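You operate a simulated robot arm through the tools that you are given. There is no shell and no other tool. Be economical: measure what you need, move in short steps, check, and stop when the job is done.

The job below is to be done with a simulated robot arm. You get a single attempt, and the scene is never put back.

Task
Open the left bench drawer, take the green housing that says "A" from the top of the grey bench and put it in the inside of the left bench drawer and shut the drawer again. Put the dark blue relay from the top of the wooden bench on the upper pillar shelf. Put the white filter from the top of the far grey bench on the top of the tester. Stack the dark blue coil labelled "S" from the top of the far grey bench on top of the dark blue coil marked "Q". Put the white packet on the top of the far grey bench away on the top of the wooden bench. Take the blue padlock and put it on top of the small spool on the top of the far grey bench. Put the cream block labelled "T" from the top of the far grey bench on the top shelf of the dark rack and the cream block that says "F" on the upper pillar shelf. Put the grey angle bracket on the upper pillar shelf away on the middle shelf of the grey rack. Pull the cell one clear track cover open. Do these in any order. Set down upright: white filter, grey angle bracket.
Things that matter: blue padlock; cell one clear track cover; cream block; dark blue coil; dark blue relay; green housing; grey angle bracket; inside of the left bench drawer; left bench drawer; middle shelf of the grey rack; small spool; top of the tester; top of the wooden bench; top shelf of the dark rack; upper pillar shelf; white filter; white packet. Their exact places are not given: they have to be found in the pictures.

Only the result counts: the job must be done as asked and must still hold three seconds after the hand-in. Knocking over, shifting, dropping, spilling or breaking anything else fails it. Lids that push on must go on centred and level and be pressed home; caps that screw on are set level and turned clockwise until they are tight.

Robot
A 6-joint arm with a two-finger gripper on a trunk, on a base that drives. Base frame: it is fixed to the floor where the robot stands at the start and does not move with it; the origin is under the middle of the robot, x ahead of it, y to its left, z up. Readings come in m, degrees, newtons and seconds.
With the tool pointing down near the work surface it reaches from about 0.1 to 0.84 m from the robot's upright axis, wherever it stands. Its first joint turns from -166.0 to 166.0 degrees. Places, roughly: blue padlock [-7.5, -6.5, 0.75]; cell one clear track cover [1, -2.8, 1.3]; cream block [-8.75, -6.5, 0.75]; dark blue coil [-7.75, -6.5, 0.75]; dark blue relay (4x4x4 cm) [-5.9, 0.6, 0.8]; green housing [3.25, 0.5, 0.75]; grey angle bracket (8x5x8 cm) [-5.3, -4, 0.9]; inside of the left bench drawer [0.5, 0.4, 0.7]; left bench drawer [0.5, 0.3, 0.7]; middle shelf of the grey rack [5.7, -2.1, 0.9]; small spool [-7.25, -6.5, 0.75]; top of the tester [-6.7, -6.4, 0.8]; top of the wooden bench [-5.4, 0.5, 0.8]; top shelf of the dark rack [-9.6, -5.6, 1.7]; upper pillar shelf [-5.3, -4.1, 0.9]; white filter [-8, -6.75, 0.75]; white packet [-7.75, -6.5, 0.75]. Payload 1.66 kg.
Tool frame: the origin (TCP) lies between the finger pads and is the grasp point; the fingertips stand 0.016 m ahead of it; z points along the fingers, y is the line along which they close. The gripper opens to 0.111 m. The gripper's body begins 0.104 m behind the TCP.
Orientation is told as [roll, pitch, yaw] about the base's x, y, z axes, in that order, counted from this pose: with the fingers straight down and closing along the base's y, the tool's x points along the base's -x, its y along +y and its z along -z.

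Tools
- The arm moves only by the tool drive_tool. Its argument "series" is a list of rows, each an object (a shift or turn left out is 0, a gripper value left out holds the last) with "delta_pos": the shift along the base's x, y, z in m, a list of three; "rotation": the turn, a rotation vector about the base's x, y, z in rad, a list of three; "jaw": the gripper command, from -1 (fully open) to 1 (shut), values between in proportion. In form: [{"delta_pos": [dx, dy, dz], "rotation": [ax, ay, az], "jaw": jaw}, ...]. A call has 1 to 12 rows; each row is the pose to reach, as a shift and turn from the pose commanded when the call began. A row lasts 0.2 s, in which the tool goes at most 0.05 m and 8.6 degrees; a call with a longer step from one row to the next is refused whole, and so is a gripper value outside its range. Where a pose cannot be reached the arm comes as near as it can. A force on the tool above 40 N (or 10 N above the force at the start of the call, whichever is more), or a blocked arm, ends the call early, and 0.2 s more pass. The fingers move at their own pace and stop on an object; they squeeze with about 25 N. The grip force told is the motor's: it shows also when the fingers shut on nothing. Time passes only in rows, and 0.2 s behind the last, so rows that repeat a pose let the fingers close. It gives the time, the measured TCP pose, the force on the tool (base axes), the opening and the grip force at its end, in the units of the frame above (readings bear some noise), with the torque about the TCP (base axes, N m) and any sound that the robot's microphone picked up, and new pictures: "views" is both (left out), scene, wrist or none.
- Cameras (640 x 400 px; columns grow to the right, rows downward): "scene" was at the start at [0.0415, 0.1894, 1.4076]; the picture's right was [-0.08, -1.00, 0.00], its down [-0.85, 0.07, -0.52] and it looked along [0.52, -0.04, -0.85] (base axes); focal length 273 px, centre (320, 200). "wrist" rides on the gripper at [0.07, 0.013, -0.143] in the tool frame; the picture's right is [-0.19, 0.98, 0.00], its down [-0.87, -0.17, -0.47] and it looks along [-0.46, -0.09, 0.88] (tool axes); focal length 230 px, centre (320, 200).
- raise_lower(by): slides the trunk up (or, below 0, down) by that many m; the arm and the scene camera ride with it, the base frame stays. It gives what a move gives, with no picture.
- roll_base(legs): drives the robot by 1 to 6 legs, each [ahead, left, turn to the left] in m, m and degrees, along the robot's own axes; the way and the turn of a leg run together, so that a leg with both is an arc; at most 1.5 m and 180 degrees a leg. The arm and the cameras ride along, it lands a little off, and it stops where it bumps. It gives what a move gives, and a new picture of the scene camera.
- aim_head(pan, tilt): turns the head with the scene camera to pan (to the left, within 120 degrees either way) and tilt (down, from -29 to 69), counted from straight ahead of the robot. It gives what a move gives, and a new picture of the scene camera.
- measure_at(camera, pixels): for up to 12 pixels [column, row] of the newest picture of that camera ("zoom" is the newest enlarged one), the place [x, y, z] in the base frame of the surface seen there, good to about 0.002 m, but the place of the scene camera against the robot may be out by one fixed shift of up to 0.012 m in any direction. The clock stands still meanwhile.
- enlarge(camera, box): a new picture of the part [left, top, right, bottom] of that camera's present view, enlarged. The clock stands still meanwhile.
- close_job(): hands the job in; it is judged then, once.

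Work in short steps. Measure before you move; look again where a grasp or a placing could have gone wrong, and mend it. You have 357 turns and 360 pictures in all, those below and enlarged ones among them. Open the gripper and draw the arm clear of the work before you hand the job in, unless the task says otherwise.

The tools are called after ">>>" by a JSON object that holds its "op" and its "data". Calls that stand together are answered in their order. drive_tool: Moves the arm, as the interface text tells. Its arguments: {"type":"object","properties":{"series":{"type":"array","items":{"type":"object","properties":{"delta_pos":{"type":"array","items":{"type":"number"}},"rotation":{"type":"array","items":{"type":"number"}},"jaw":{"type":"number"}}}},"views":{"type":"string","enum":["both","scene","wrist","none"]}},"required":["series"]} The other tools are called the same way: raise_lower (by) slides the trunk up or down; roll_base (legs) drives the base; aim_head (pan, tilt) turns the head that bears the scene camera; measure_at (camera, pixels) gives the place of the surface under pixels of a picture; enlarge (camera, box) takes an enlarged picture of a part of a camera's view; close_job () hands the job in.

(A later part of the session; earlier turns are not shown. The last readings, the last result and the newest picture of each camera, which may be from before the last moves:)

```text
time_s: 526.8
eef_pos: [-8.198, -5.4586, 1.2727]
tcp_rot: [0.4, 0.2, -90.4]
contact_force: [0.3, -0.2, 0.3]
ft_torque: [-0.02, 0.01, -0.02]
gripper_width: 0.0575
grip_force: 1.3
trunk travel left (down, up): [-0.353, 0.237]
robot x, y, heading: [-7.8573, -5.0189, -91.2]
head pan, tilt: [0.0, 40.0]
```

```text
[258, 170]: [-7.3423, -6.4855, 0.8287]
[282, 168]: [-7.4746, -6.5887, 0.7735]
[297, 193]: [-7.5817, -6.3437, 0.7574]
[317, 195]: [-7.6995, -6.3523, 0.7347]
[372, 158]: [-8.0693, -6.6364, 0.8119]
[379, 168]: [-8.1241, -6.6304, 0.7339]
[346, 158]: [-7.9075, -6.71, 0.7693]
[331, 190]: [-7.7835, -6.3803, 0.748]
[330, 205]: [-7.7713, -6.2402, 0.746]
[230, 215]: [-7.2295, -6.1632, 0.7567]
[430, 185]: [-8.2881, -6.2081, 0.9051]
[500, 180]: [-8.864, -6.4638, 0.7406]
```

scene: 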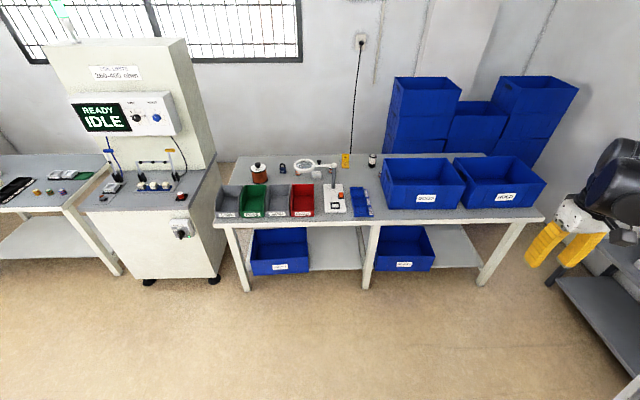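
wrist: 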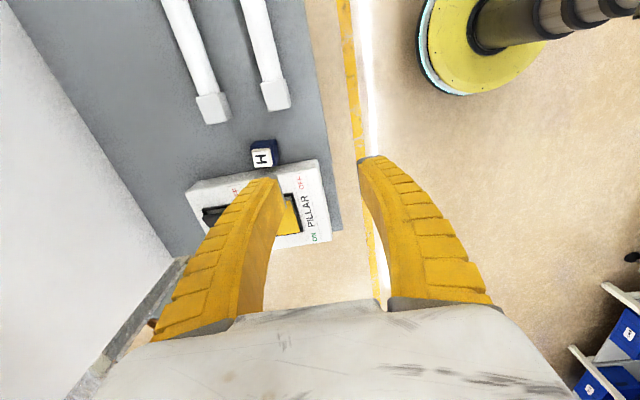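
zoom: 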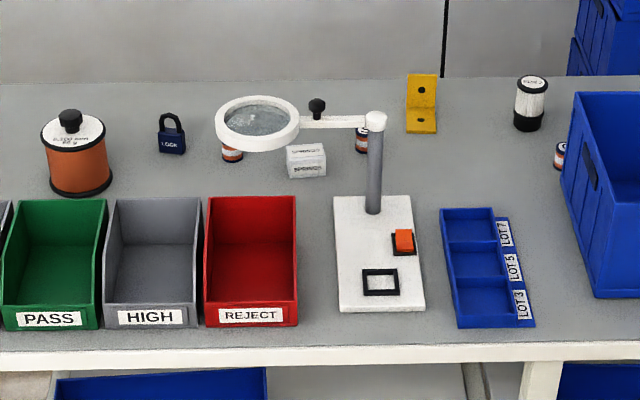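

I drive closer for a better view of the small items.

>>> {"op": "roll_base", "data": {"legs": [[0.4, 0.15, 1.5]]}}

>>> {"op": "aim_head", "data": {"pan": 5, "tilt": 50}}

>>> {"op": "enlarge", "data": {"camera": "scene", "box": [200, 100, 360, 200]}}

>>> {"op": "enlarge", "data": {"camera": "scene", "box": [330, 100, 490, 200]}}

```text
time_s: 529.4
eef_pos: [-8.0439, -5.8678, 1.2735]
tcp_rot: [0.4, 0.2, -88.9]
contact_force: [0.2, 0.6, 0.0]
ft_torque: [0.02, 0.01, 0.0]
gripper_width: 0.0576
grip_force: 1.0
trunk travel left (down, up): [-0.353, 0.237]
robot x, y, heading: [-7.7197, -5.4183, -89.8]
head pan, tilt: [0.0, 40.0]
```

scene: 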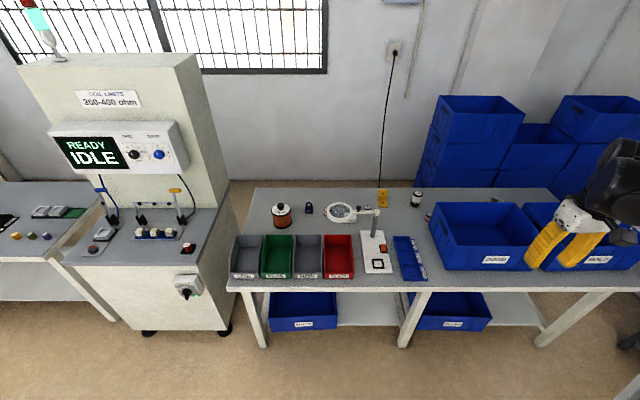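

```text
time_s: 530.1
eef_pos: [-8.0448, -5.868, 1.2721]
tcp_rot: [0.4, 0.2, -88.9]
contact_force: [0.9, -0.3, -0.1]
ft_torque: [-0.02, 0.04, 0.03]
gripper_width: 0.0578
grip_force: 1.2
trunk travel left (down, up): [-0.353, 0.237]
robot x, y, heading: [-7.7149, -5.4189, -89.9]
head pan, tilt: [5.0, 50.0]
```

scene: 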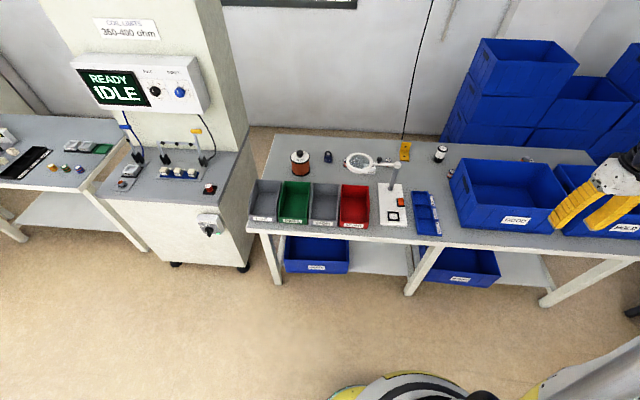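

```text
4.00 times, centred on (280, 150) of scene
```

zoom: 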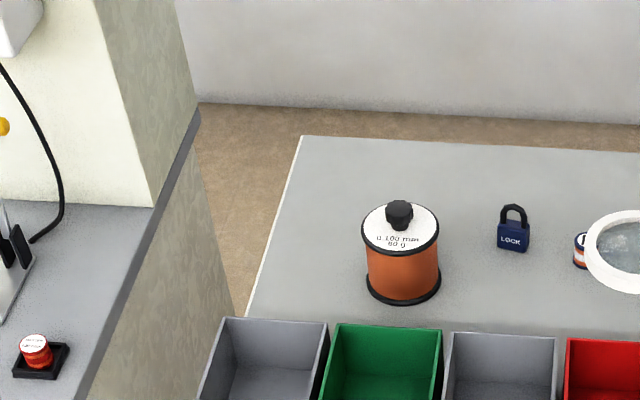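

```text
4.00 times, centred on (410, 150) of scene
```

zoom: 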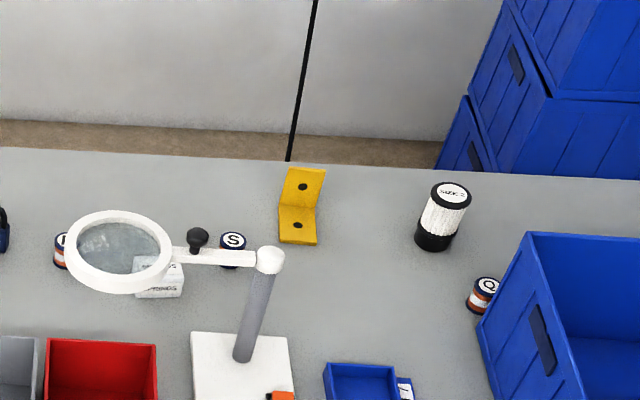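

Coil "S" (≈(388,162)), coil "Q" (≈(451,172)), white packet under the magnifier, filter (440,153), spool and padlock identified. Measure them.

>>> {"op": "measure_at", "data": {"camera": "zoom", "pixels": [[232, 240], [230, 258], [488, 285], [480, 300], [455, 190], [435, 235], [155, 280], [160, 265], [60, 250], [196, 237], [268, 258], [240, 300]]}}

>>> {"op": "measure_at", "data": {"camera": "scene", "pixels": [[300, 148], [299, 155], [300, 173], [294, 155], [328, 152], [328, 160], [324, 158], [333, 158], [390, 190], [205, 188], [180, 173], [165, 195]]}}

```text
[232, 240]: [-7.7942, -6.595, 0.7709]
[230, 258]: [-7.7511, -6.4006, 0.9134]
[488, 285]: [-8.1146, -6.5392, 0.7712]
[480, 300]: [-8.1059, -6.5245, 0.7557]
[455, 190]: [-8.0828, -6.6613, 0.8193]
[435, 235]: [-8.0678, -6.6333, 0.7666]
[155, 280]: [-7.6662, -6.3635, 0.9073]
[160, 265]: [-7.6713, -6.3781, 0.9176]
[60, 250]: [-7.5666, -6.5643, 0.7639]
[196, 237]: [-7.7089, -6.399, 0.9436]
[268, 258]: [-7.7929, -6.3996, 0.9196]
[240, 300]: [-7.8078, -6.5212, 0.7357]
```

```text
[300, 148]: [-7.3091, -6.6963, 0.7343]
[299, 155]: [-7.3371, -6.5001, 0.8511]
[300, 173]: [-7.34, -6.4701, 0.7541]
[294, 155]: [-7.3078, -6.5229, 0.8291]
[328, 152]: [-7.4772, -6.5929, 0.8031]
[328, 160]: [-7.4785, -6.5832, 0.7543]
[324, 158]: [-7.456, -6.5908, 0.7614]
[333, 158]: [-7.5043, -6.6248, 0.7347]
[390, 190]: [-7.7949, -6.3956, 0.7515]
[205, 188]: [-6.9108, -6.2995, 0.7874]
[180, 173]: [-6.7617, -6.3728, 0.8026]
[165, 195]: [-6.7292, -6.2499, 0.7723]
```

Start with the filter at ≈(-8.075,-6.65). Drive in front of it and bring the arm ahead over the bench.

>>> {"op": "roll_base", "data": {"legs": [[0, -0.33, 0], [0.38, 0, 0]]}}

>>> {"op": "drive_tool", "data": {"series": [{"delta_pos": [0.04, -0.02, -0.02], "jaw": -1}, {"delta_pos": [0.08, -0.04, -0.04]}, {"delta_pos": [0.12, -0.06, -0.06]}, {"delta_pos": [0.16, -0.08, -0.08]}, {"delta_pos": [0.2, -0.1, -0.1]}, {"delta_pos": [0.24, -0.12, -0.1]}, {"delta_pos": [0.28, -0.14, -0.1]}, {"delta_pos": [0.3, -0.16, -0.1]}], "views": "both"}}

```text
time_s: 534.3
eef_pos: [-8.3638, -6.2504, 1.2726]
tcp_rot: [0.4, 0.2, -88.6]
contact_force: [-0.3, -0.2, -0.7]
ft_torque: [0.0, -0.01, 0.01]
gripper_width: 0.0576
grip_force: 1.1
trunk travel left (down, up): [-0.353, 0.237]
robot x, y, heading: [-8.0369, -5.8037, -89.8]
head pan, tilt: [5.0, 50.0]
```

scene: 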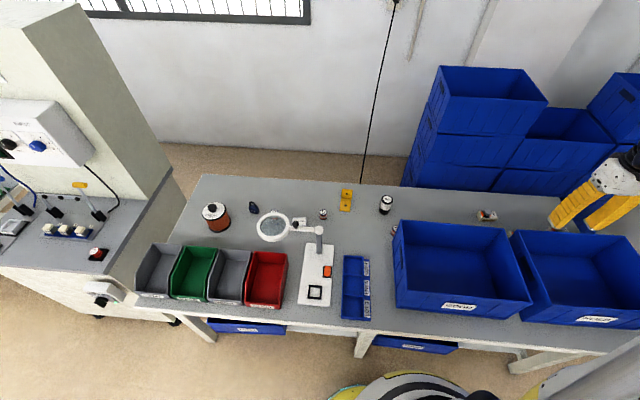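

```text
time_s: 536.1
eef_pos: [-8.0629, -6.4121, 1.1732]
tcp_rot: [0.4, 0.1, -88.6]
contact_force: [-0.9, -1.2, 0.0]
ft_torque: [0.03, 0.0, 0.0]
gripper_width: 0.1109
grip_force: 0.1
trunk travel left (down, up): [-0.353, 0.237]
robot x, y, heading: [-8.0411, -5.7981, -89.6]
head pan, tilt: [5.0, 50.0]
```

scene: 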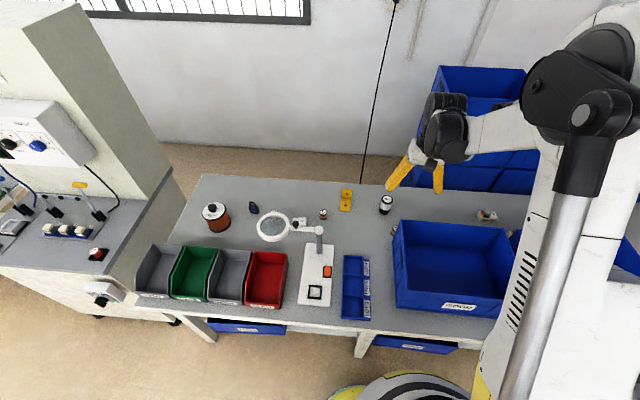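
wrist: 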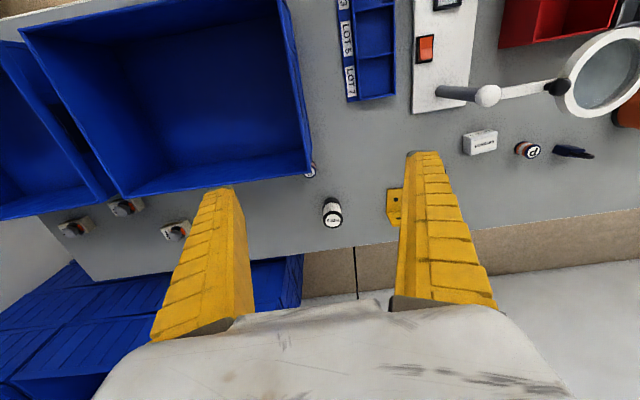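

Behind the bins there are three cream blocks at (75,227), (127,208), (175,230). Enlarge to read labels.

>>> {"op": "enlarge", "data": {"camera": "wrist", "box": [40, 180, 220, 260]}}

>>> {"op": "enlarge", "data": {"camera": "wrist", "box": [290, 150, 370, 240]}}

>>> {"op": "measure_at", "data": {"camera": "wrist", "pixels": [[333, 220], [332, 207], [330, 200], [311, 170], [75, 229], [127, 208], [176, 231], [350, 190], [305, 150], [293, 165]]}}

```text
3.56 times, centred on (130, 220) of wrist
```

zoom: 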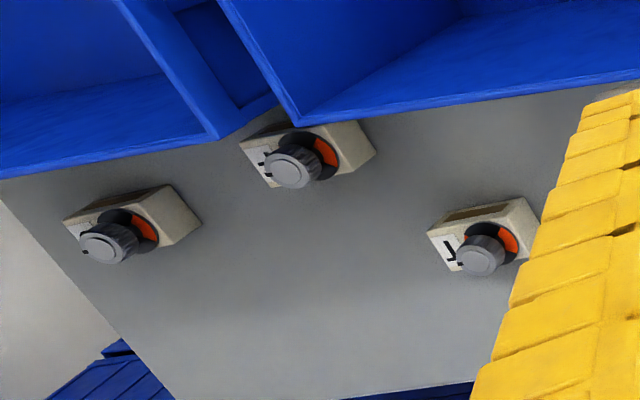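

```text
4.44 times, centred on (330, 195) of wrist
```

zoom: 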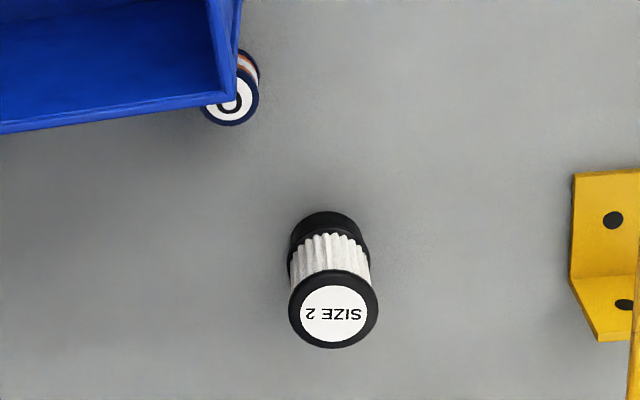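

```text
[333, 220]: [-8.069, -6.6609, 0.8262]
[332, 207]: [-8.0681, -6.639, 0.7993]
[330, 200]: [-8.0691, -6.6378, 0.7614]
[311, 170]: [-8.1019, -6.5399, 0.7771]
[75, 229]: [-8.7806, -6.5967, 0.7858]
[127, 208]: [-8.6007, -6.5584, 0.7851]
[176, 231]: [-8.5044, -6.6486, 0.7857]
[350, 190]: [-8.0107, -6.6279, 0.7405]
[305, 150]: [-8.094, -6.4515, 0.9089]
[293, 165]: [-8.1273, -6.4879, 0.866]
```

Filter axis at (-8.069,-6.661), top z 0.826, bench z 0.7405. Move the base 0.07 m closer, extend above the filter and lower the trunk.

>>> {"op": "roll_base", "data": {"legs": [[0.07, 0, 0]]}}

>>> {"op": "drive_tool", "data": {"series": [{"delta_pos": [0, -0.045, 0], "jaw": -0.5}, {"delta_pos": [0, -0.09, 0], "jaw": -0.5}, {"delta_pos": [0, -0.135, 0], "jaw": -0.5}, {"delta_pos": [0, -0.16, 0], "jaw": -0.5}], "views": "none"}}

>>> {"op": "raise_lower", "data": {"by": -0.22}}

>>> {"op": "drive_tool", "data": {"series": [{"delta_pos": [0, 0, 0]}], "views": "wrist"}}

```text
time_s: 537.1
eef_pos: [-8.0627, -6.4806, 1.1725]
tcp_rot: [0.4, 0.2, -88.7]
contact_force: [0.1, -0.8, -0.2]
ft_torque: [0.07, 0.02, 0.01]
gripper_width: 0.1108
grip_force: 0.2
trunk travel left (down, up): [-0.353, 0.237]
robot x, y, heading: [-8.0379, -5.8678, -90.2]
head pan, tilt: [5.0, 50.0]
```

scene: 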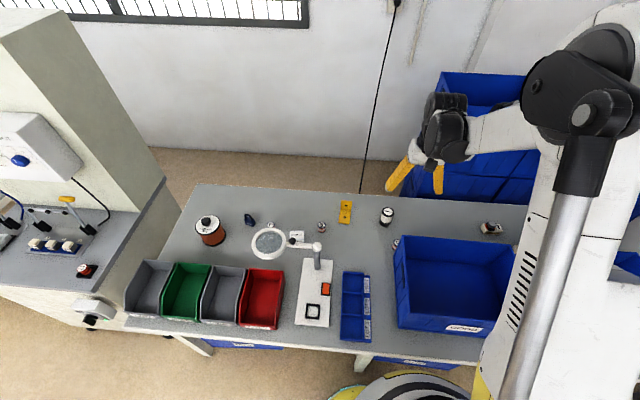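

```text
time_s: 538.1
eef_pos: [-8.0627, -6.6405, 1.1726]
tcp_rot: [0.4, 0.2, -88.7]
contact_force: [-0.1, -0.2, -0.1]
ft_torque: [-0.02, 0.02, 0.01]
gripper_width: 0.0843
grip_force: 1.0
trunk travel left (down, up): [-0.353, 0.237]
robot x, y, heading: [-8.0404, -5.8715, -89.7]
head pan, tilt: [5.0, 50.0]
```

```text
time_s: 540.4
eef_pos: [-8.0627, -6.6395, 0.953]
tcp_rot: [0.3, 0.2, -88.6]
contact_force: [0.0, -0.2, -0.3]
ft_torque: [-0.05, 0.0, 0.0]
gripper_width: 0.0845
grip_force: 1.1
trunk travel left (down, up): [-0.133, 0.457]
robot x, y, heading: [-8.0413, -5.8708, -89.8]
head pan, tilt: [5.0, 50.0]
```

```text
time_s: 540.8
eef_pos: [-8.0628, -6.6399, 0.9529]
tcp_rot: [0.4, 0.2, -88.7]
contact_force: [0.2, -0.4, 0.1]
ft_torque: [0.02, -0.01, -0.02]
gripper_width: 0.0846
grip_force: 0.4
trunk travel left (down, up): [-0.133, 0.457]
robot x, y, heading: [-8.0414, -5.8671, -90.0]
head pan, tilt: [5.0, 50.0]
```

wrist: 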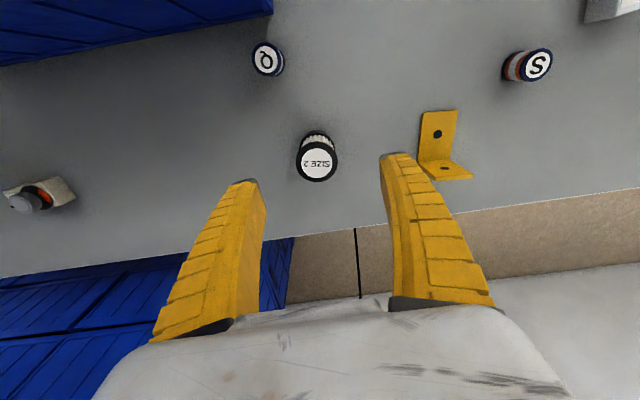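

>>> {"op": "measure_at", "data": {"camera": "wrist", "pixels": [[317, 164], [300, 165], [335, 164], [317, 180], [317, 148], [267, 58], [254, 58], [279, 58], [538, 65], [527, 66], [549, 64], [320, 135]]}}

```text
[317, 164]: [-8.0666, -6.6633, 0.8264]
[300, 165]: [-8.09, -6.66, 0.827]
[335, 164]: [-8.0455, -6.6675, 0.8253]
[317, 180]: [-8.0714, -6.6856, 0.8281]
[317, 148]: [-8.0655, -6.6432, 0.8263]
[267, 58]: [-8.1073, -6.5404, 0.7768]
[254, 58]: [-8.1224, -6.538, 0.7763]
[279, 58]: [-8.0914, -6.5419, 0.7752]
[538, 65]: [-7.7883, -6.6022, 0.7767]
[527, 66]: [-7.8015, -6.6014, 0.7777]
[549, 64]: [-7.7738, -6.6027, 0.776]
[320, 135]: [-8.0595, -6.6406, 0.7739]
```

Filter centre (-8.0675,-6.664). Descend to z≈0.785 and grip.

>>> {"op": "drive_tool", "data": {"series": [{"delta_pos": [-0.005, -0.024, -0.03]}, {"delta_pos": [-0.005, -0.024, -0.07]}, {"delta_pos": [-0.005, -0.024, -0.11]}, {"delta_pos": [-0.005, -0.024, -0.145]}, {"delta_pos": [-0.005, -0.024, -0.168]}, {"delta_pos": [-0.005, -0.024, -0.168], "jaw": 1}, {"delta_pos": [-0.005, -0.024, -0.168], "jaw": 1}, {"delta_pos": [-0.005, -0.024, -0.168], "jaw": 1}], "views": "wrist"}}

```text
time_s: 542.6
eef_pos: [-8.0663, -6.6633, 0.7831]
tcp_rot: [0.4, 0.2, -88.7]
contact_force: [0.1, 0.3, 1.0]
ft_torque: [0.01, -0.03, -0.01]
gripper_width: 0.047
grip_force: 25.5
trunk travel left (down, up): [-0.133, 0.457]
robot x, y, heading: [-8.0395, -5.8671, -89.8]
head pan, tilt: [5.0, 50.0]
```

wrist: 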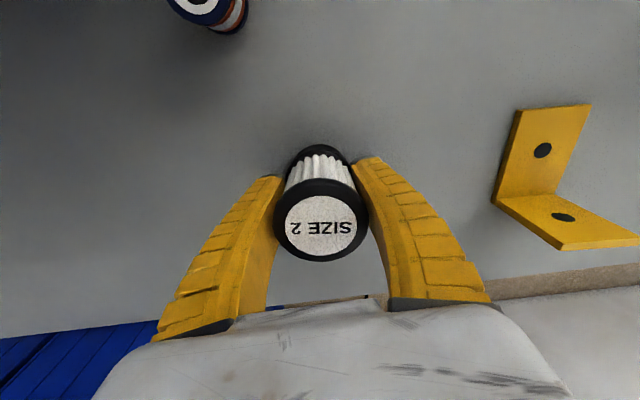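

Held. Lift, retract, back off and strafe to the tester.

>>> {"op": "drive_tool", "data": {"series": [{"delta_pos": [0, 0, 0.04]}, {"delta_pos": [0, 0, 0.085]}, {"delta_pos": [0, 0, 0.13]}, {"delta_pos": [0, 0.01, 0.17]}, {"delta_pos": [0, 0.05, 0.19]}, {"delta_pos": [0, 0.09, 0.21]}, {"delta_pos": [0, 0.13, 0.23]}, {"delta_pos": [0, 0.17, 0.25]}], "views": "none"}}

>>> {"op": "raise_lower", "data": {"by": 0.15}}

>>> {"op": "roll_base", "data": {"legs": [[-0.35, 0, 0], [0, 1.3, 0]]}}

>>> {"op": "aim_head", "data": {"pan": 5, "tilt": 50}}

```text
time_s: 544.4
eef_pos: [-8.0676, -6.4936, 1.0325]
tcp_rot: [0.3, 0.1, -88.7]
contact_force: [0.1, 0.1, 0.2]
ft_torque: [-0.01, -0.01, 0.01]
gripper_width: 0.0458
grip_force: 24.7
trunk travel left (down, up): [-0.133, 0.457]
robot x, y, heading: [-8.0413, -5.8672, -90.1]
head pan, tilt: [5.0, 50.0]
```

```text
time_s: 546.2
eef_pos: [-8.0679, -6.4948, 1.182]
tcp_rot: [0.4, 0.2, -88.7]
contact_force: [-0.2, -0.5, -0.9]
ft_torque: [0.01, 0.01, 0.01]
gripper_width: 0.046
grip_force: 24.9
trunk travel left (down, up): [-0.283, 0.307]
robot x, y, heading: [-8.0387, -5.8689, -89.9]
head pan, tilt: [5.0, 50.0]
```

```text
time_s: 554.7
eef_pos: [-6.7577, -6.1548, 1.1818]
tcp_rot: [0.4, 0.3, -89.5]
contact_force: [-0.4, -0.3, 0.2]
ft_torque: [0.0, 0.0, 0.01]
gripper_width: 0.0454
grip_force: 25.2
trunk travel left (down, up): [-0.283, 0.307]
robot x, y, heading: [-6.7234, -5.5303, -90.6]
head pan, tilt: [5.0, 50.0]
```

scene: 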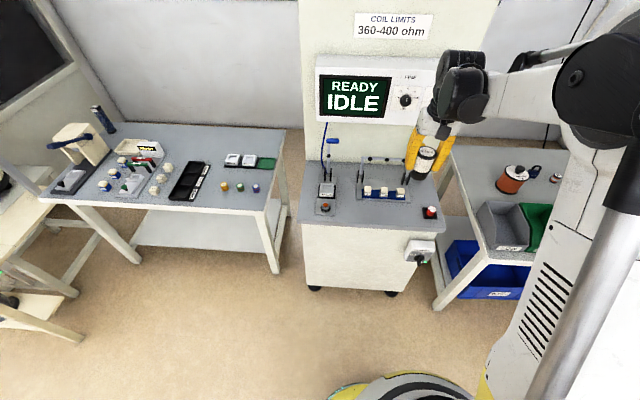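

```text
time_s: 555.3
eef_pos: [-6.7589, -6.1536, 1.1832]
tcp_rot: [0.4, 0.3, -89.5]
contact_force: [0.8, 0.6, -0.5]
ft_torque: [0.01, 0.02, 0.03]
gripper_width: 0.0454
grip_force: 24.7
trunk travel left (down, up): [-0.283, 0.307]
robot x, y, heading: [-6.7239, -5.5318, -90.3]
head pan, tilt: [5.0, 50.0]
```

scene: 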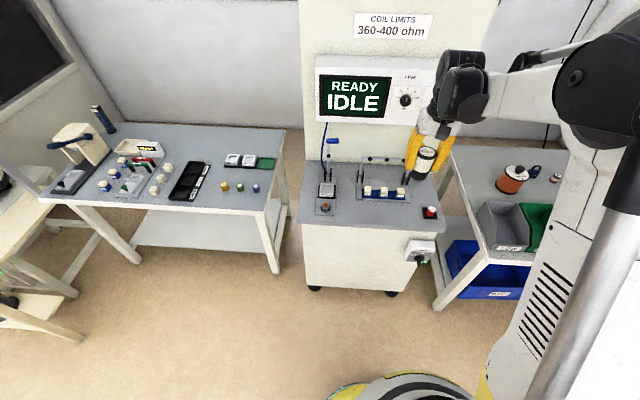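

>>> {"op": "enlarge", "data": {"camera": "scene", "box": [290, 140, 450, 240]}}

>>> {"op": "measure_at", "data": {"camera": "scene", "pixels": [[350, 212], [380, 212], [405, 212], [300, 222], [440, 228], [345, 195], [370, 195], [395, 207], [431, 212], [325, 210], [415, 200], [345, 180]]}}

```text
4.00 times, centred on (370, 190) of scene
```

zoom: 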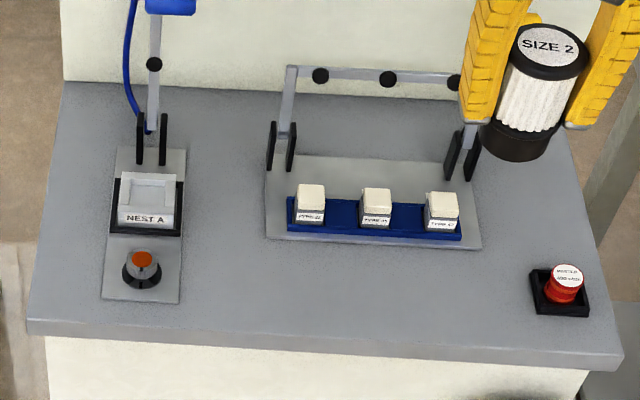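

```text
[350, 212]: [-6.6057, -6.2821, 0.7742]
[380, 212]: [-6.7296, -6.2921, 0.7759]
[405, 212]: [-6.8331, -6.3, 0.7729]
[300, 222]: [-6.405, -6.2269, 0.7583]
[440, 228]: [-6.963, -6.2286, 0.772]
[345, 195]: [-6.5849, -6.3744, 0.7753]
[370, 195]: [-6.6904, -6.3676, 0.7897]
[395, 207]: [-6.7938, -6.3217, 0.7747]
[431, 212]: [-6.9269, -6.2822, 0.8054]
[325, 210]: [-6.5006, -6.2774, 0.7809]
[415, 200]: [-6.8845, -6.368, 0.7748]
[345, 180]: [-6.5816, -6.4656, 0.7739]
```

Place the filter at (-6.72,-6.282) on the tester's front surface (z≈0.78). Move above, lower the trunk.

>>> {"op": "drive_tool", "data": {"series": [{"delta_pos": [0.02, -0.04, 0]}, {"delta_pos": [0.039, -0.08, 0]}, {"delta_pos": [0.039, -0.128, 0]}, {"delta_pos": [0.039, -0.128, -0.04]}, {"delta_pos": [0.039, -0.128, -0.08]}, {"delta_pos": [0.039, -0.128, -0.12]}], "views": "none"}}

>>> {"op": "raise_lower", "data": {"by": -0.15}}

>>> {"op": "drive_tool", "data": {"series": [{"delta_pos": [0, 0, -0.03]}], "views": "both"}}

```text
time_s: 556.7
eef_pos: [-6.7177, -6.283, 1.0601]
tcp_rot: [0.4, 0.2, -89.5]
contact_force: [1.3, 0.7, -1.0]
ft_torque: [-0.01, -0.02, -0.02]
gripper_width: 0.0453
grip_force: 24.4
trunk travel left (down, up): [-0.283, 0.307]
robot x, y, heading: [-6.7266, -5.5329, -90.9]
head pan, tilt: [5.0, 50.0]
```

```text
time_s: 558.4
eef_pos: [-6.7177, -6.2822, 0.9102]
tcp_rot: [0.5, 0.2, -89.4]
contact_force: [-0.5, 0.7, -0.5]
ft_torque: [-0.01, 0.0, -0.01]
gripper_width: 0.0453
grip_force: 25.4
trunk travel left (down, up): [-0.133, 0.457]
robot x, y, heading: [-6.7203, -5.527, -90.5]
head pan, tilt: [5.0, 50.0]
```

```text
time_s: 558.8
eef_pos: [-6.7173, -6.2823, 0.8815]
tcp_rot: [0.4, 0.2, -89.5]
contact_force: [-0.7, 0.0, -0.8]
ft_torque: [0.01, -0.03, -0.02]
gripper_width: 0.0453
grip_force: 24.9
trunk travel left (down, up): [-0.133, 0.457]
robot x, y, heading: [-6.7227, -5.5292, -90.5]
head pan, tilt: [5.0, 50.0]
```

scene: 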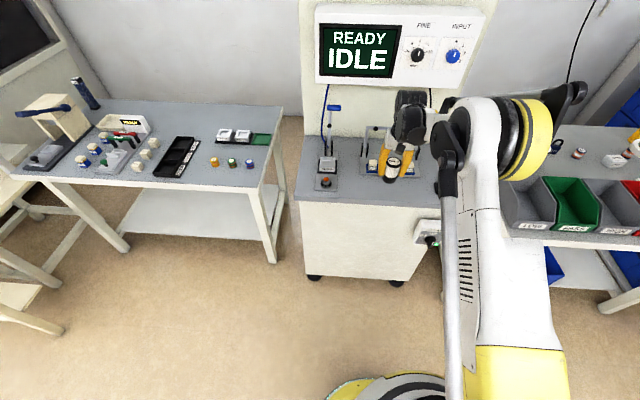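
wrist: 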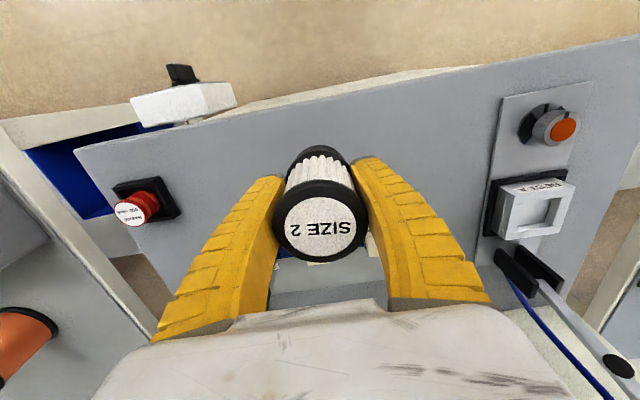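

>>> {"op": "measure_at", "data": {"camera": "wrist", "pixels": [[300, 270], [330, 285], [350, 260], [400, 150], [220, 180], [290, 263]]}}

```text
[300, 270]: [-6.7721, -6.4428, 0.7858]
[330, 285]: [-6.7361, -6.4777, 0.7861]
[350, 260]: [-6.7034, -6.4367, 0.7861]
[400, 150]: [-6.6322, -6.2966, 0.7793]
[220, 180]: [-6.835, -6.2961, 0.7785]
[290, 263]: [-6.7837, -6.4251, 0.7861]
```

Surface z 0.779. Lower to TCP 0.822 and release.

>>> {"op": "drive_tool", "data": {"series": [{"delta_pos": [0, 0, -0.03]}, {"delta_pos": [0, 0, -0.05]}, {"delta_pos": [0, 0, -0.058]}, {"delta_pos": [0, 0, -0.061]}], "views": "none"}}

```text
time_s: 559.8
eef_pos: [-6.7171, -6.2818, 0.8214]
tcp_rot: [0.4, 0.1, -89.5]
contact_force: [-0.6, -5.1, 18.6]
ft_torque: [-0.05, 0.0, -0.04]
gripper_width: 0.0478
grip_force: 25.1
trunk travel left (down, up): [-0.133, 0.457]
robot x, y, heading: [-6.7212, -5.5277, -90.6]
head pan, tilt: [5.0, 50.0]
```

Firm contact. Raise 2 mm, release slowly and rise.

>>> {"op": "drive_tool", "data": {"series": [{"delta_pos": [0, 0, 0.002]}, {"delta_pos": [0, 0, 0.002], "jaw": 0}, {"delta_pos": [0, 0, 0.002], "jaw": -0.4}, {"delta_pos": [0, 0, 0.002], "jaw": -0.4}, {"delta_pos": [0, 0, 0.045]}, {"delta_pos": [0, 0, 0.09]}, {"delta_pos": [0, 0, 0.135]}, {"delta_pos": [0, 0.03, 0.17]}, {"delta_pos": [0, 0.06, 0.2]}], "views": "both"}}

```text
time_s: 561.8
eef_pos: [-6.7197, -6.2221, 1.0187]
tcp_rot: [0.5, 0.1, -89.5]
contact_force: [-0.5, -0.1, 0.5]
ft_torque: [-0.04, -0.02, 0.0]
gripper_width: 0.0791
grip_force: 0.9
trunk travel left (down, up): [-0.133, 0.457]
robot x, y, heading: [-6.7245, -5.5283, -90.8]
head pan, tilt: [5.0, 50.0]
```

scene: 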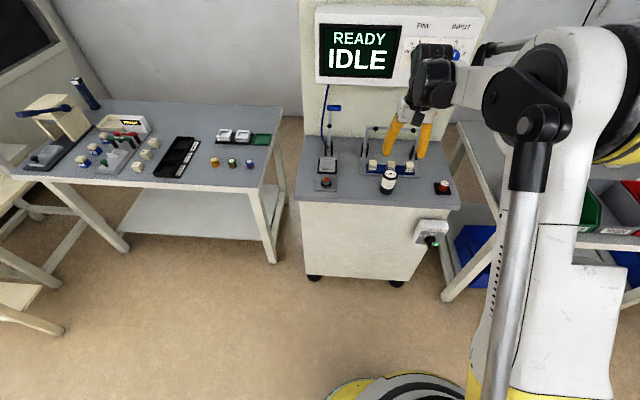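
wrist: 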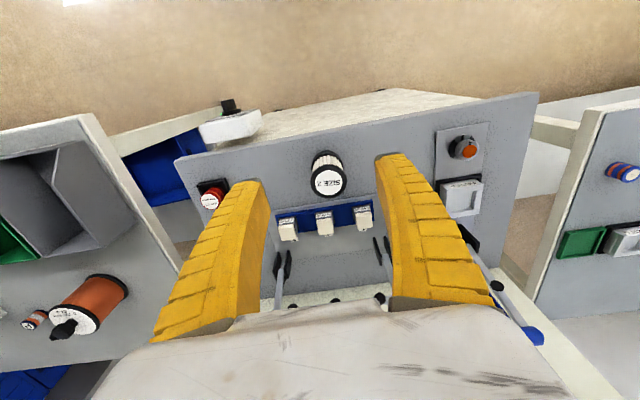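

Filter stands upright on the tester. Next the padlock and spool: move to x≈-7.4 and look with the wrist camera.

>>> {"op": "raise_lower", "data": {"by": 0.15}}

>>> {"op": "roll_base", "data": {"legs": [[-0.05, 0, 0.5], [0, -0.68, 0], [0.35, 0, 0]]}}

>>> {"op": "drive_tool", "data": {"series": [{"delta_pos": [0, 0, 0], "jaw": -1}, {"delta_pos": [0, 0, 0.02], "jaw": -1}], "views": "wrist"}}

```text
time_s: 563.6
eef_pos: [-6.7195, -6.2221, 1.1685]
tcp_rot: [0.4, 0.2, -89.5]
contact_force: [0.2, 0.5, 0.6]
ft_torque: [0.0, 0.01, -0.01]
gripper_width: 0.0793
grip_force: 0.9
trunk travel left (down, up): [-0.283, 0.307]
robot x, y, heading: [-6.7221, -5.5302, -90.7]
head pan, tilt: [5.0, 50.0]
```

```text
time_s: 569.7
eef_pos: [-7.3846, -6.5238, 1.1678]
tcp_rot: [0.4, 0.2, -88.3]
contact_force: [-0.7, -0.2, -0.3]
ft_torque: [0.01, -0.01, 0.0]
gripper_width: 0.079
grip_force: 1.1
trunk travel left (down, up): [-0.283, 0.307]
robot x, y, heading: [-7.3992, -5.8274, -89.5]
head pan, tilt: [5.0, 50.0]
```

scene: 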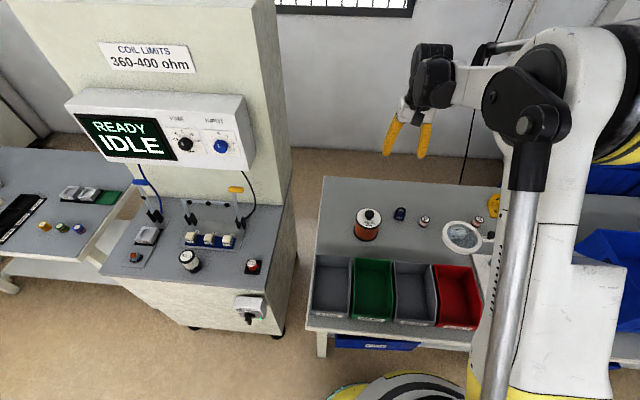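

```text
time_s: 570.3
eef_pos: [-7.3853, -6.5236, 1.1888]
tcp_rot: [0.4, 0.2, -88.4]
contact_force: [0.5, -0.4, -0.9]
ft_torque: [-0.03, -0.03, 0.0]
gripper_width: 0.1109
grip_force: 0.0
trunk travel left (down, up): [-0.283, 0.307]
robot x, y, heading: [-7.3982, -5.8248, -89.7]
head pan, tilt: [5.0, 50.0]
```

wrist: 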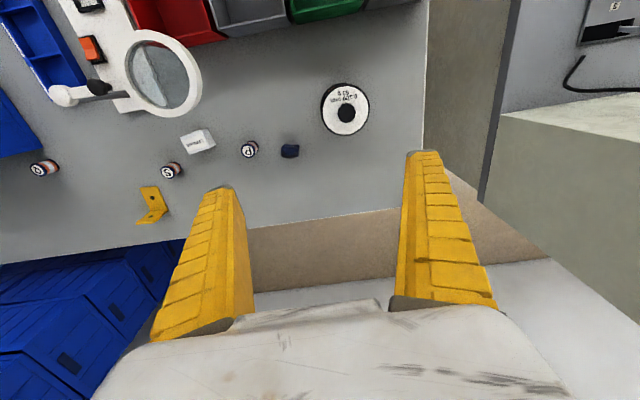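

>>> {"op": "enlarge", "data": {"camera": "wrist", "box": [230, 70, 390, 170]}}

>>> {"op": "measure_at", "data": {"camera": "zoom", "pixels": [[460, 170], [468, 185], [460, 120], [460, 245], [365, 165], [550, 150], [80, 320], [240, 325], [230, 340], [260, 320], [340, 340], [240, 350]]}}

```text
4.00 times, centred on (310, 120) of wrist
```

zoom: 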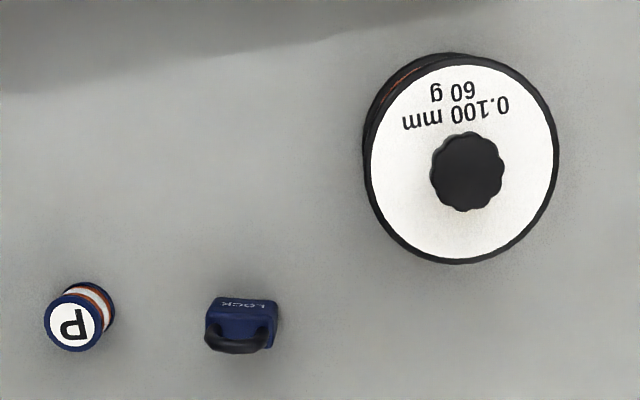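

```text
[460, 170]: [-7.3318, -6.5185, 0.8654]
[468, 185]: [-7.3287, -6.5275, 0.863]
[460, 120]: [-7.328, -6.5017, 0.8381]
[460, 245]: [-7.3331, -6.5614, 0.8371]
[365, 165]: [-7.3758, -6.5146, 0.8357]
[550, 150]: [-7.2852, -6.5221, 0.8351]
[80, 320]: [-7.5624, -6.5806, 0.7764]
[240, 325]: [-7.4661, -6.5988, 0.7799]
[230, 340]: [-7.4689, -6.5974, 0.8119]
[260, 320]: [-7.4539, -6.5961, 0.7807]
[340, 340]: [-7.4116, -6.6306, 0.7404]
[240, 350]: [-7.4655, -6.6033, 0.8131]
```

Spool: disk z 0.837, knob top z 0.865 at about (-7.329,-6.52). Padlock at (-7.466,-6.598), body top 0.78. I move above the padlock, lower the trunk.

>>> {"op": "drive_tool", "data": {"series": [{"delta_pos": [-0.03, -0.03, 0], "jaw": -0.3}, {"delta_pos": [-0.06, -0.06, 0], "jaw": -0.3}, {"delta_pos": [-0.081, -0.074, 0], "jaw": -0.3}, {"delta_pos": [-0.081, -0.074, -0.03], "jaw": -0.3}], "views": "none"}}

>>> {"op": "raise_lower", "data": {"by": -0.24}}

>>> {"op": "drive_tool", "data": {"series": [{"delta_pos": [0, 0, -0.02]}], "views": "wrist"}}

>>> {"op": "enlarge", "data": {"camera": "wrist", "box": [280, 100, 440, 200]}}

```text
time_s: 571.3
eef_pos: [-7.4642, -6.5972, 1.1563]
tcp_rot: [0.4, 0.2, -88.4]
contact_force: [0.0, -0.9, 0.0]
ft_torque: [-0.01, 0.0, -0.02]
gripper_width: 0.074
grip_force: 1.3
trunk travel left (down, up): [-0.283, 0.307]
robot x, y, heading: [-7.4013, -5.8267, -89.3]
head pan, tilt: [5.0, 50.0]
```

```text
time_s: 573.8
eef_pos: [-7.4644, -6.598, 0.9179]
tcp_rot: [0.4, 0.2, -88.4]
contact_force: [-0.3, -0.7, 0.0]
ft_torque: [-0.02, 0.01, 0.01]
gripper_width: 0.0738
grip_force: 1.2
trunk travel left (down, up): [-0.043, 0.547]
robot x, y, heading: [-7.3946, -5.8268, -89.4]
head pan, tilt: [5.0, 50.0]
```

```text
time_s: 574.2
eef_pos: [-7.4633, -6.5968, 0.8983]
tcp_rot: [0.4, 0.2, -88.4]
contact_force: [-0.4, 0.0, -0.2]
ft_torque: [-0.03, -0.03, -0.04]
gripper_width: 0.0739
grip_force: 1.3
trunk travel left (down, up): [-0.043, 0.547]
robot x, y, heading: [-7.4007, -5.8288, -89.2]
head pan, tilt: [5.0, 50.0]
```

wrist: 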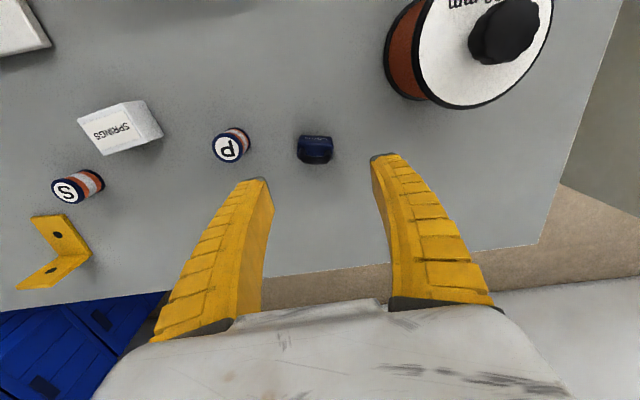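

```text
4.00 times, centred on (360, 150) of wrist
```

zoom: 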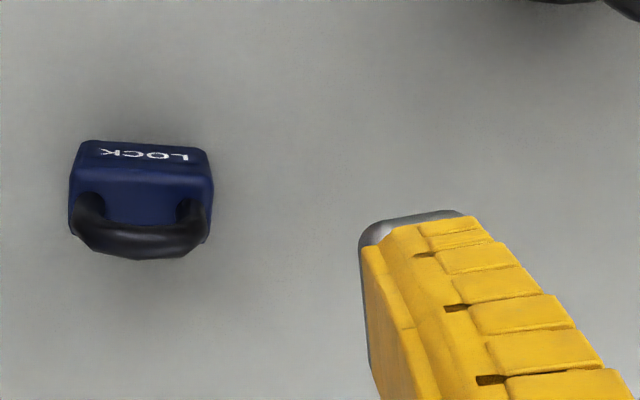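

>>> {"op": "measure_at", "data": {"camera": "zoom", "pixels": [[140, 200], [80, 180], [205, 185], [140, 165], [135, 245], [100, 235], [190, 240], [140, 150]]}}

>>> {"op": "measure_at", "data": {"camera": "wrist", "pixels": [[120, 125], [95, 118], [145, 108], [110, 150], [155, 137], [65, 190], [230, 150], [505, 20], [515, 30]]}}

```text
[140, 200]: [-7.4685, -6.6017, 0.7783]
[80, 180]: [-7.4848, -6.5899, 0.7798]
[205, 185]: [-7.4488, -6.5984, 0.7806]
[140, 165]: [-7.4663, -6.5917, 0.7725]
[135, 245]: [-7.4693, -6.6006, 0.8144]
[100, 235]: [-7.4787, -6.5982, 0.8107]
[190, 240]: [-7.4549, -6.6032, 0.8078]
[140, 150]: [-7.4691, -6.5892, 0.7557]
```

```text
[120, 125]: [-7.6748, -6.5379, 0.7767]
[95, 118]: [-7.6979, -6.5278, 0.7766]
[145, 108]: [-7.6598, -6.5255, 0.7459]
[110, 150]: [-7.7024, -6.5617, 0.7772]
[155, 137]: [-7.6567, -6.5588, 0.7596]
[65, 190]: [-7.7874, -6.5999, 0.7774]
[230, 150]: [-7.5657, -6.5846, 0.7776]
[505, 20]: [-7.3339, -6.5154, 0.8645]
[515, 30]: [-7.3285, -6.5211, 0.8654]
```

Padlock centre (-7.467,-6.600), turned about -12°. Align, descend to z 0.765 and grip.

>>> {"op": "drive_tool", "data": {"series": [{"delta_pos": [-0.004, -0.003, 0], "rotation": [0, 0, -0.12]}, {"delta_pos": [-0.004, -0.003, -0.03], "rotation": [0, 0, -0.237]}, {"delta_pos": [-0.004, -0.003, -0.07], "rotation": [0, 0, -0.237]}, {"delta_pos": [-0.004, -0.003, -0.11], "rotation": [0, 0, -0.237]}, {"delta_pos": [-0.004, -0.003, -0.133], "rotation": [0, 0, -0.237]}, {"delta_pos": [-0.004, -0.003, -0.133], "rotation": [0, 0, -0.237], "jaw": 1}, {"delta_pos": [-0.004, -0.003, -0.133], "rotation": [0, 0, -0.237], "jaw": 1}, {"delta_pos": [-0.004, -0.003, -0.133], "rotation": [0, 0, -0.237], "jaw": 1}], "views": "wrist"}}

```text
time_s: 576.0
eef_pos: [-7.467, -6.6, 0.7658]
tcp_rot: [0.3, 0.2, -102.0]
contact_force: [0.1, -0.9, 5.5]
ft_torque: [0.01, 0.08, -0.03]
gripper_width: 0.0377
grip_force: 25.0
trunk travel left (down, up): [-0.043, 0.547]
robot x, y, heading: [-7.3982, -5.8285, -89.4]
head pan, tilt: [5.0, 50.0]
```

wrist: 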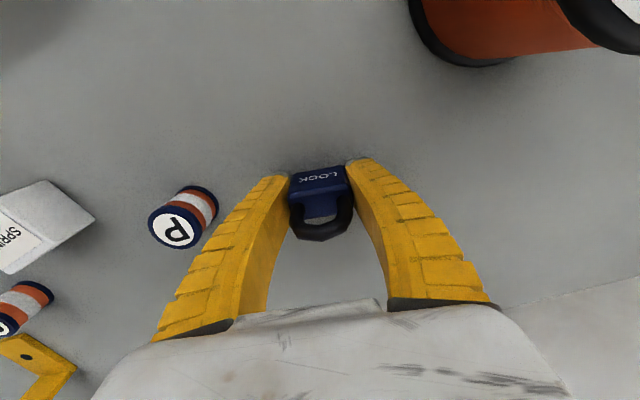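

Gripped. Lift and view the knob.

>>> {"op": "drive_tool", "data": {"series": [{"delta_pos": [0, 0, 0.045]}, {"delta_pos": [0, 0, 0.09]}, {"delta_pos": [0, 0, 0.135]}, {"delta_pos": [0, 0, 0.18]}, {"delta_pos": [0, 0, 0.22]}, {"delta_pos": [0.03, 0, 0.25]}, {"delta_pos": [0.06, 0, 0.27]}], "views": "wrist"}}

>>> {"op": "enlarge", "data": {"camera": "wrist", "box": [340, 60, 460, 160]}}

```text
time_s: 577.6
eef_pos: [-7.408, -6.6, 1.035]
tcp_rot: [0.4, 0.1, -102.0]
contact_force: [0.4, -1.5, -0.2]
ft_torque: [0.01, 0.02, -0.01]
gripper_width: 0.0367
grip_force: 24.8
trunk travel left (down, up): [-0.043, 0.547]
robot x, y, heading: [-7.4023, -5.8316, -89.6]
head pan, tilt: [5.0, 50.0]
```

wrist: 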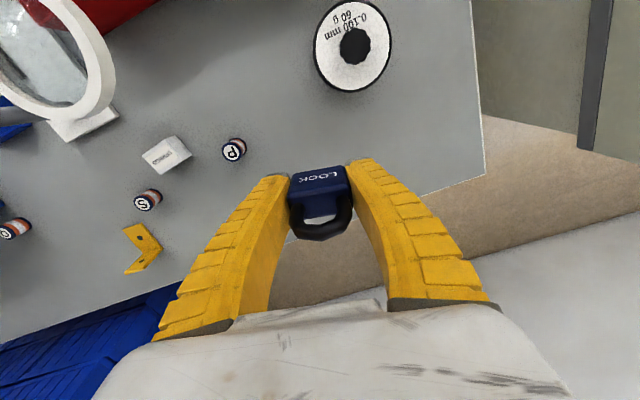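

```text
4.00 times, centred on (400, 110) of wrist
```

zoom: 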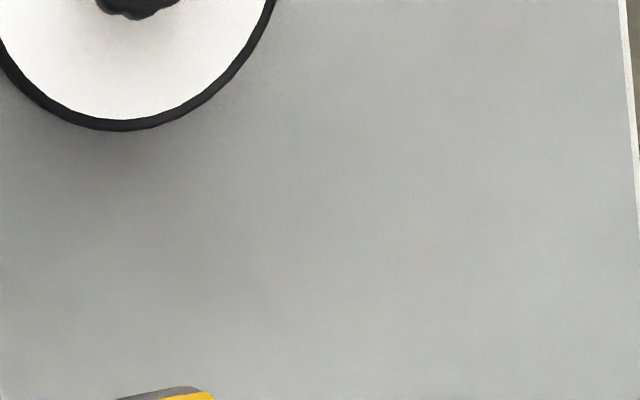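

Knob at (355,46) in the wrist picture; measure its rim points.

>>> {"op": "measure_at", "data": {"camera": "wrist", "pixels": [[355, 46], [343, 46], [367, 46], [355, 34], [355, 58], [318, 45], [388, 45], [352, 5], [352, 88]]}}

```text
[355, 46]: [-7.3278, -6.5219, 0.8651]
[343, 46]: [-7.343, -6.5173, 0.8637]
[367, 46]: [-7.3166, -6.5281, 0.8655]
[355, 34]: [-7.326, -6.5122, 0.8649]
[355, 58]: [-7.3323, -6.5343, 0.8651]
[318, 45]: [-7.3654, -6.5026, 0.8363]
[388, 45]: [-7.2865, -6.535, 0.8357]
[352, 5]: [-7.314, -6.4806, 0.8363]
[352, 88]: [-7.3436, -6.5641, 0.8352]
```

Knob centre (-7.329,-6.522). Move the padlock above and lower to about 3 mm over the knob top.

>>> {"op": "drive_tool", "data": {"series": [{"delta_pos": [0.03, 0.03, 0]}, {"delta_pos": [0.06, 0.06, -0.01]}, {"delta_pos": [0.079, 0.078, -0.04]}, {"delta_pos": [0.079, 0.078, -0.08]}, {"delta_pos": [0.079, 0.078, -0.115]}, {"delta_pos": [0.079, 0.078, -0.138]}, {"delta_pos": [0.079, 0.078, -0.142]}], "views": "both"}}

```text
time_s: 579.2
eef_pos: [-7.33, -6.5232, 0.8913]
tcp_rot: [0.4, 0.2, -101.9]
contact_force: [0.5, -0.5, -1.0]
ft_torque: [0.02, -0.01, 0.04]
gripper_width: 0.0366
grip_force: 24.9
trunk travel left (down, up): [-0.043, 0.547]
robot x, y, heading: [-7.398, -5.829, -89.4]
head pan, tilt: [5.0, 50.0]
```

scene: 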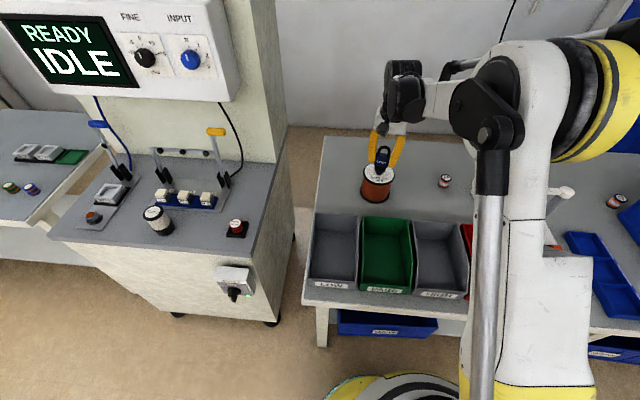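
wrist: 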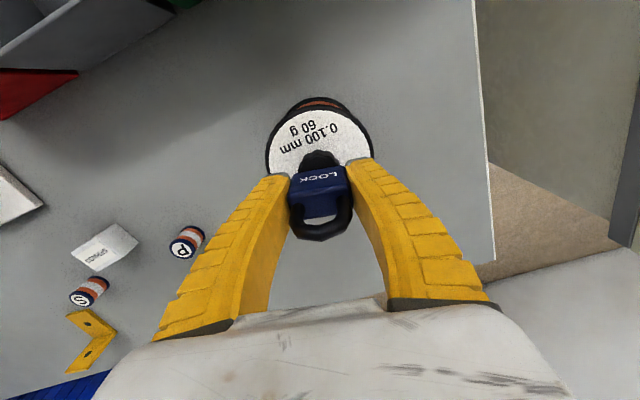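

Lower gently until contact.

>>> {"op": "drive_tool", "data": {"series": [{"delta_pos": [0, 0, -0.0015]}, {"delta_pos": [0, 0, -0.003]}], "views": "none"}}

```text
time_s: 579.8
eef_pos: [-7.3302, -6.5228, 0.8902]
tcp_rot: [0.5, 0.1, -102.0]
contact_force: [-1.1, -1.1, 6.0]
ft_torque: [0.0, 0.1, 0.01]
gripper_width: 0.0381
grip_force: 24.9
trunk travel left (down, up): [-0.043, 0.547]
robot x, y, heading: [-7.3971, -5.8334, -89.5]
head pan, tilt: [5.0, 50.0]
```

Contact on the knob (6 N at z 0.890). Release gently and rise.

>>> {"op": "drive_tool", "data": {"series": [{"jaw": 0.25}, {"jaw": 0.1}, {"jaw": -0.2}, {"jaw": -0.2}, {"delta_pos": [0, 0, 0.03]}, {"delta_pos": [0, 0, 0.07]}, {"delta_pos": [0, 0, 0.115]}, {"delta_pos": [0, 0, 0.15]}], "views": "both"}}

>>> {"op": "enlarge", "data": {"camera": "scene", "box": [340, 130, 420, 210]}}

```text
time_s: 581.6
eef_pos: [-7.3263, -6.5229, 1.0387]
tcp_rot: [0.3, 0.2, -101.9]
contact_force: [-0.8, -0.1, 0.3]
ft_torque: [0.02, -0.02, -0.02]
gripper_width: 0.0682
grip_force: 1.2
trunk travel left (down, up): [-0.043, 0.547]
robot x, y, heading: [-7.4004, -5.8317, -89.7]
head pan, tilt: [5.0, 50.0]
```

scene: 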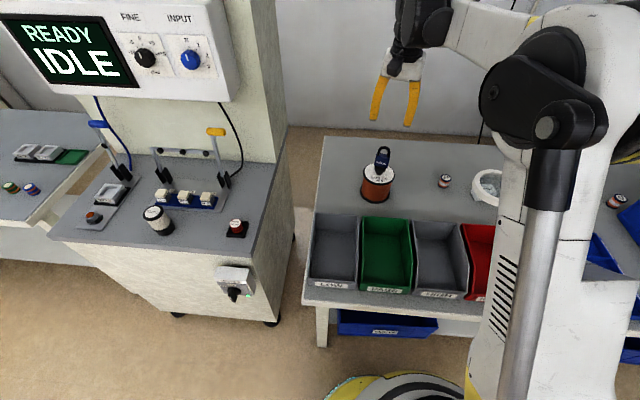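
wrist: 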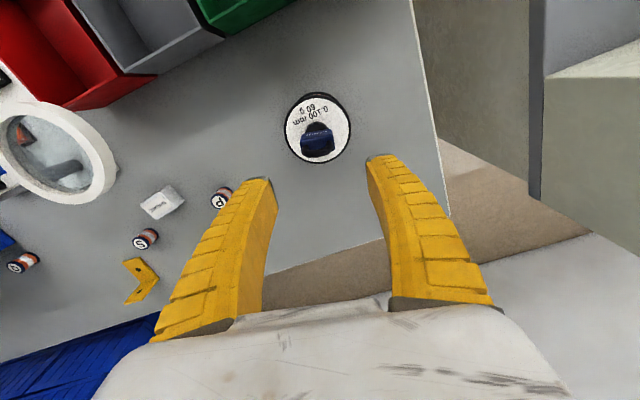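

```text
5.00 times, centred on (380, 170) of scene
```

zoom: 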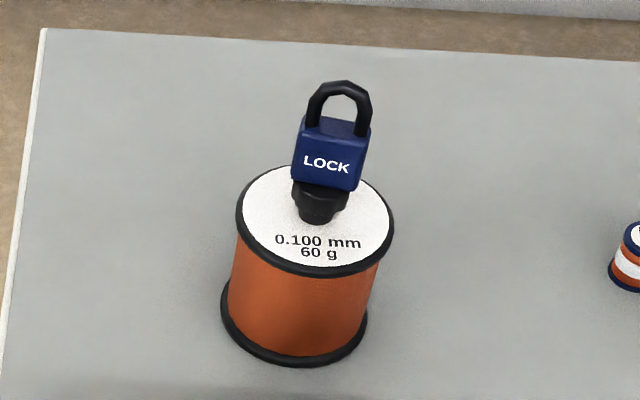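

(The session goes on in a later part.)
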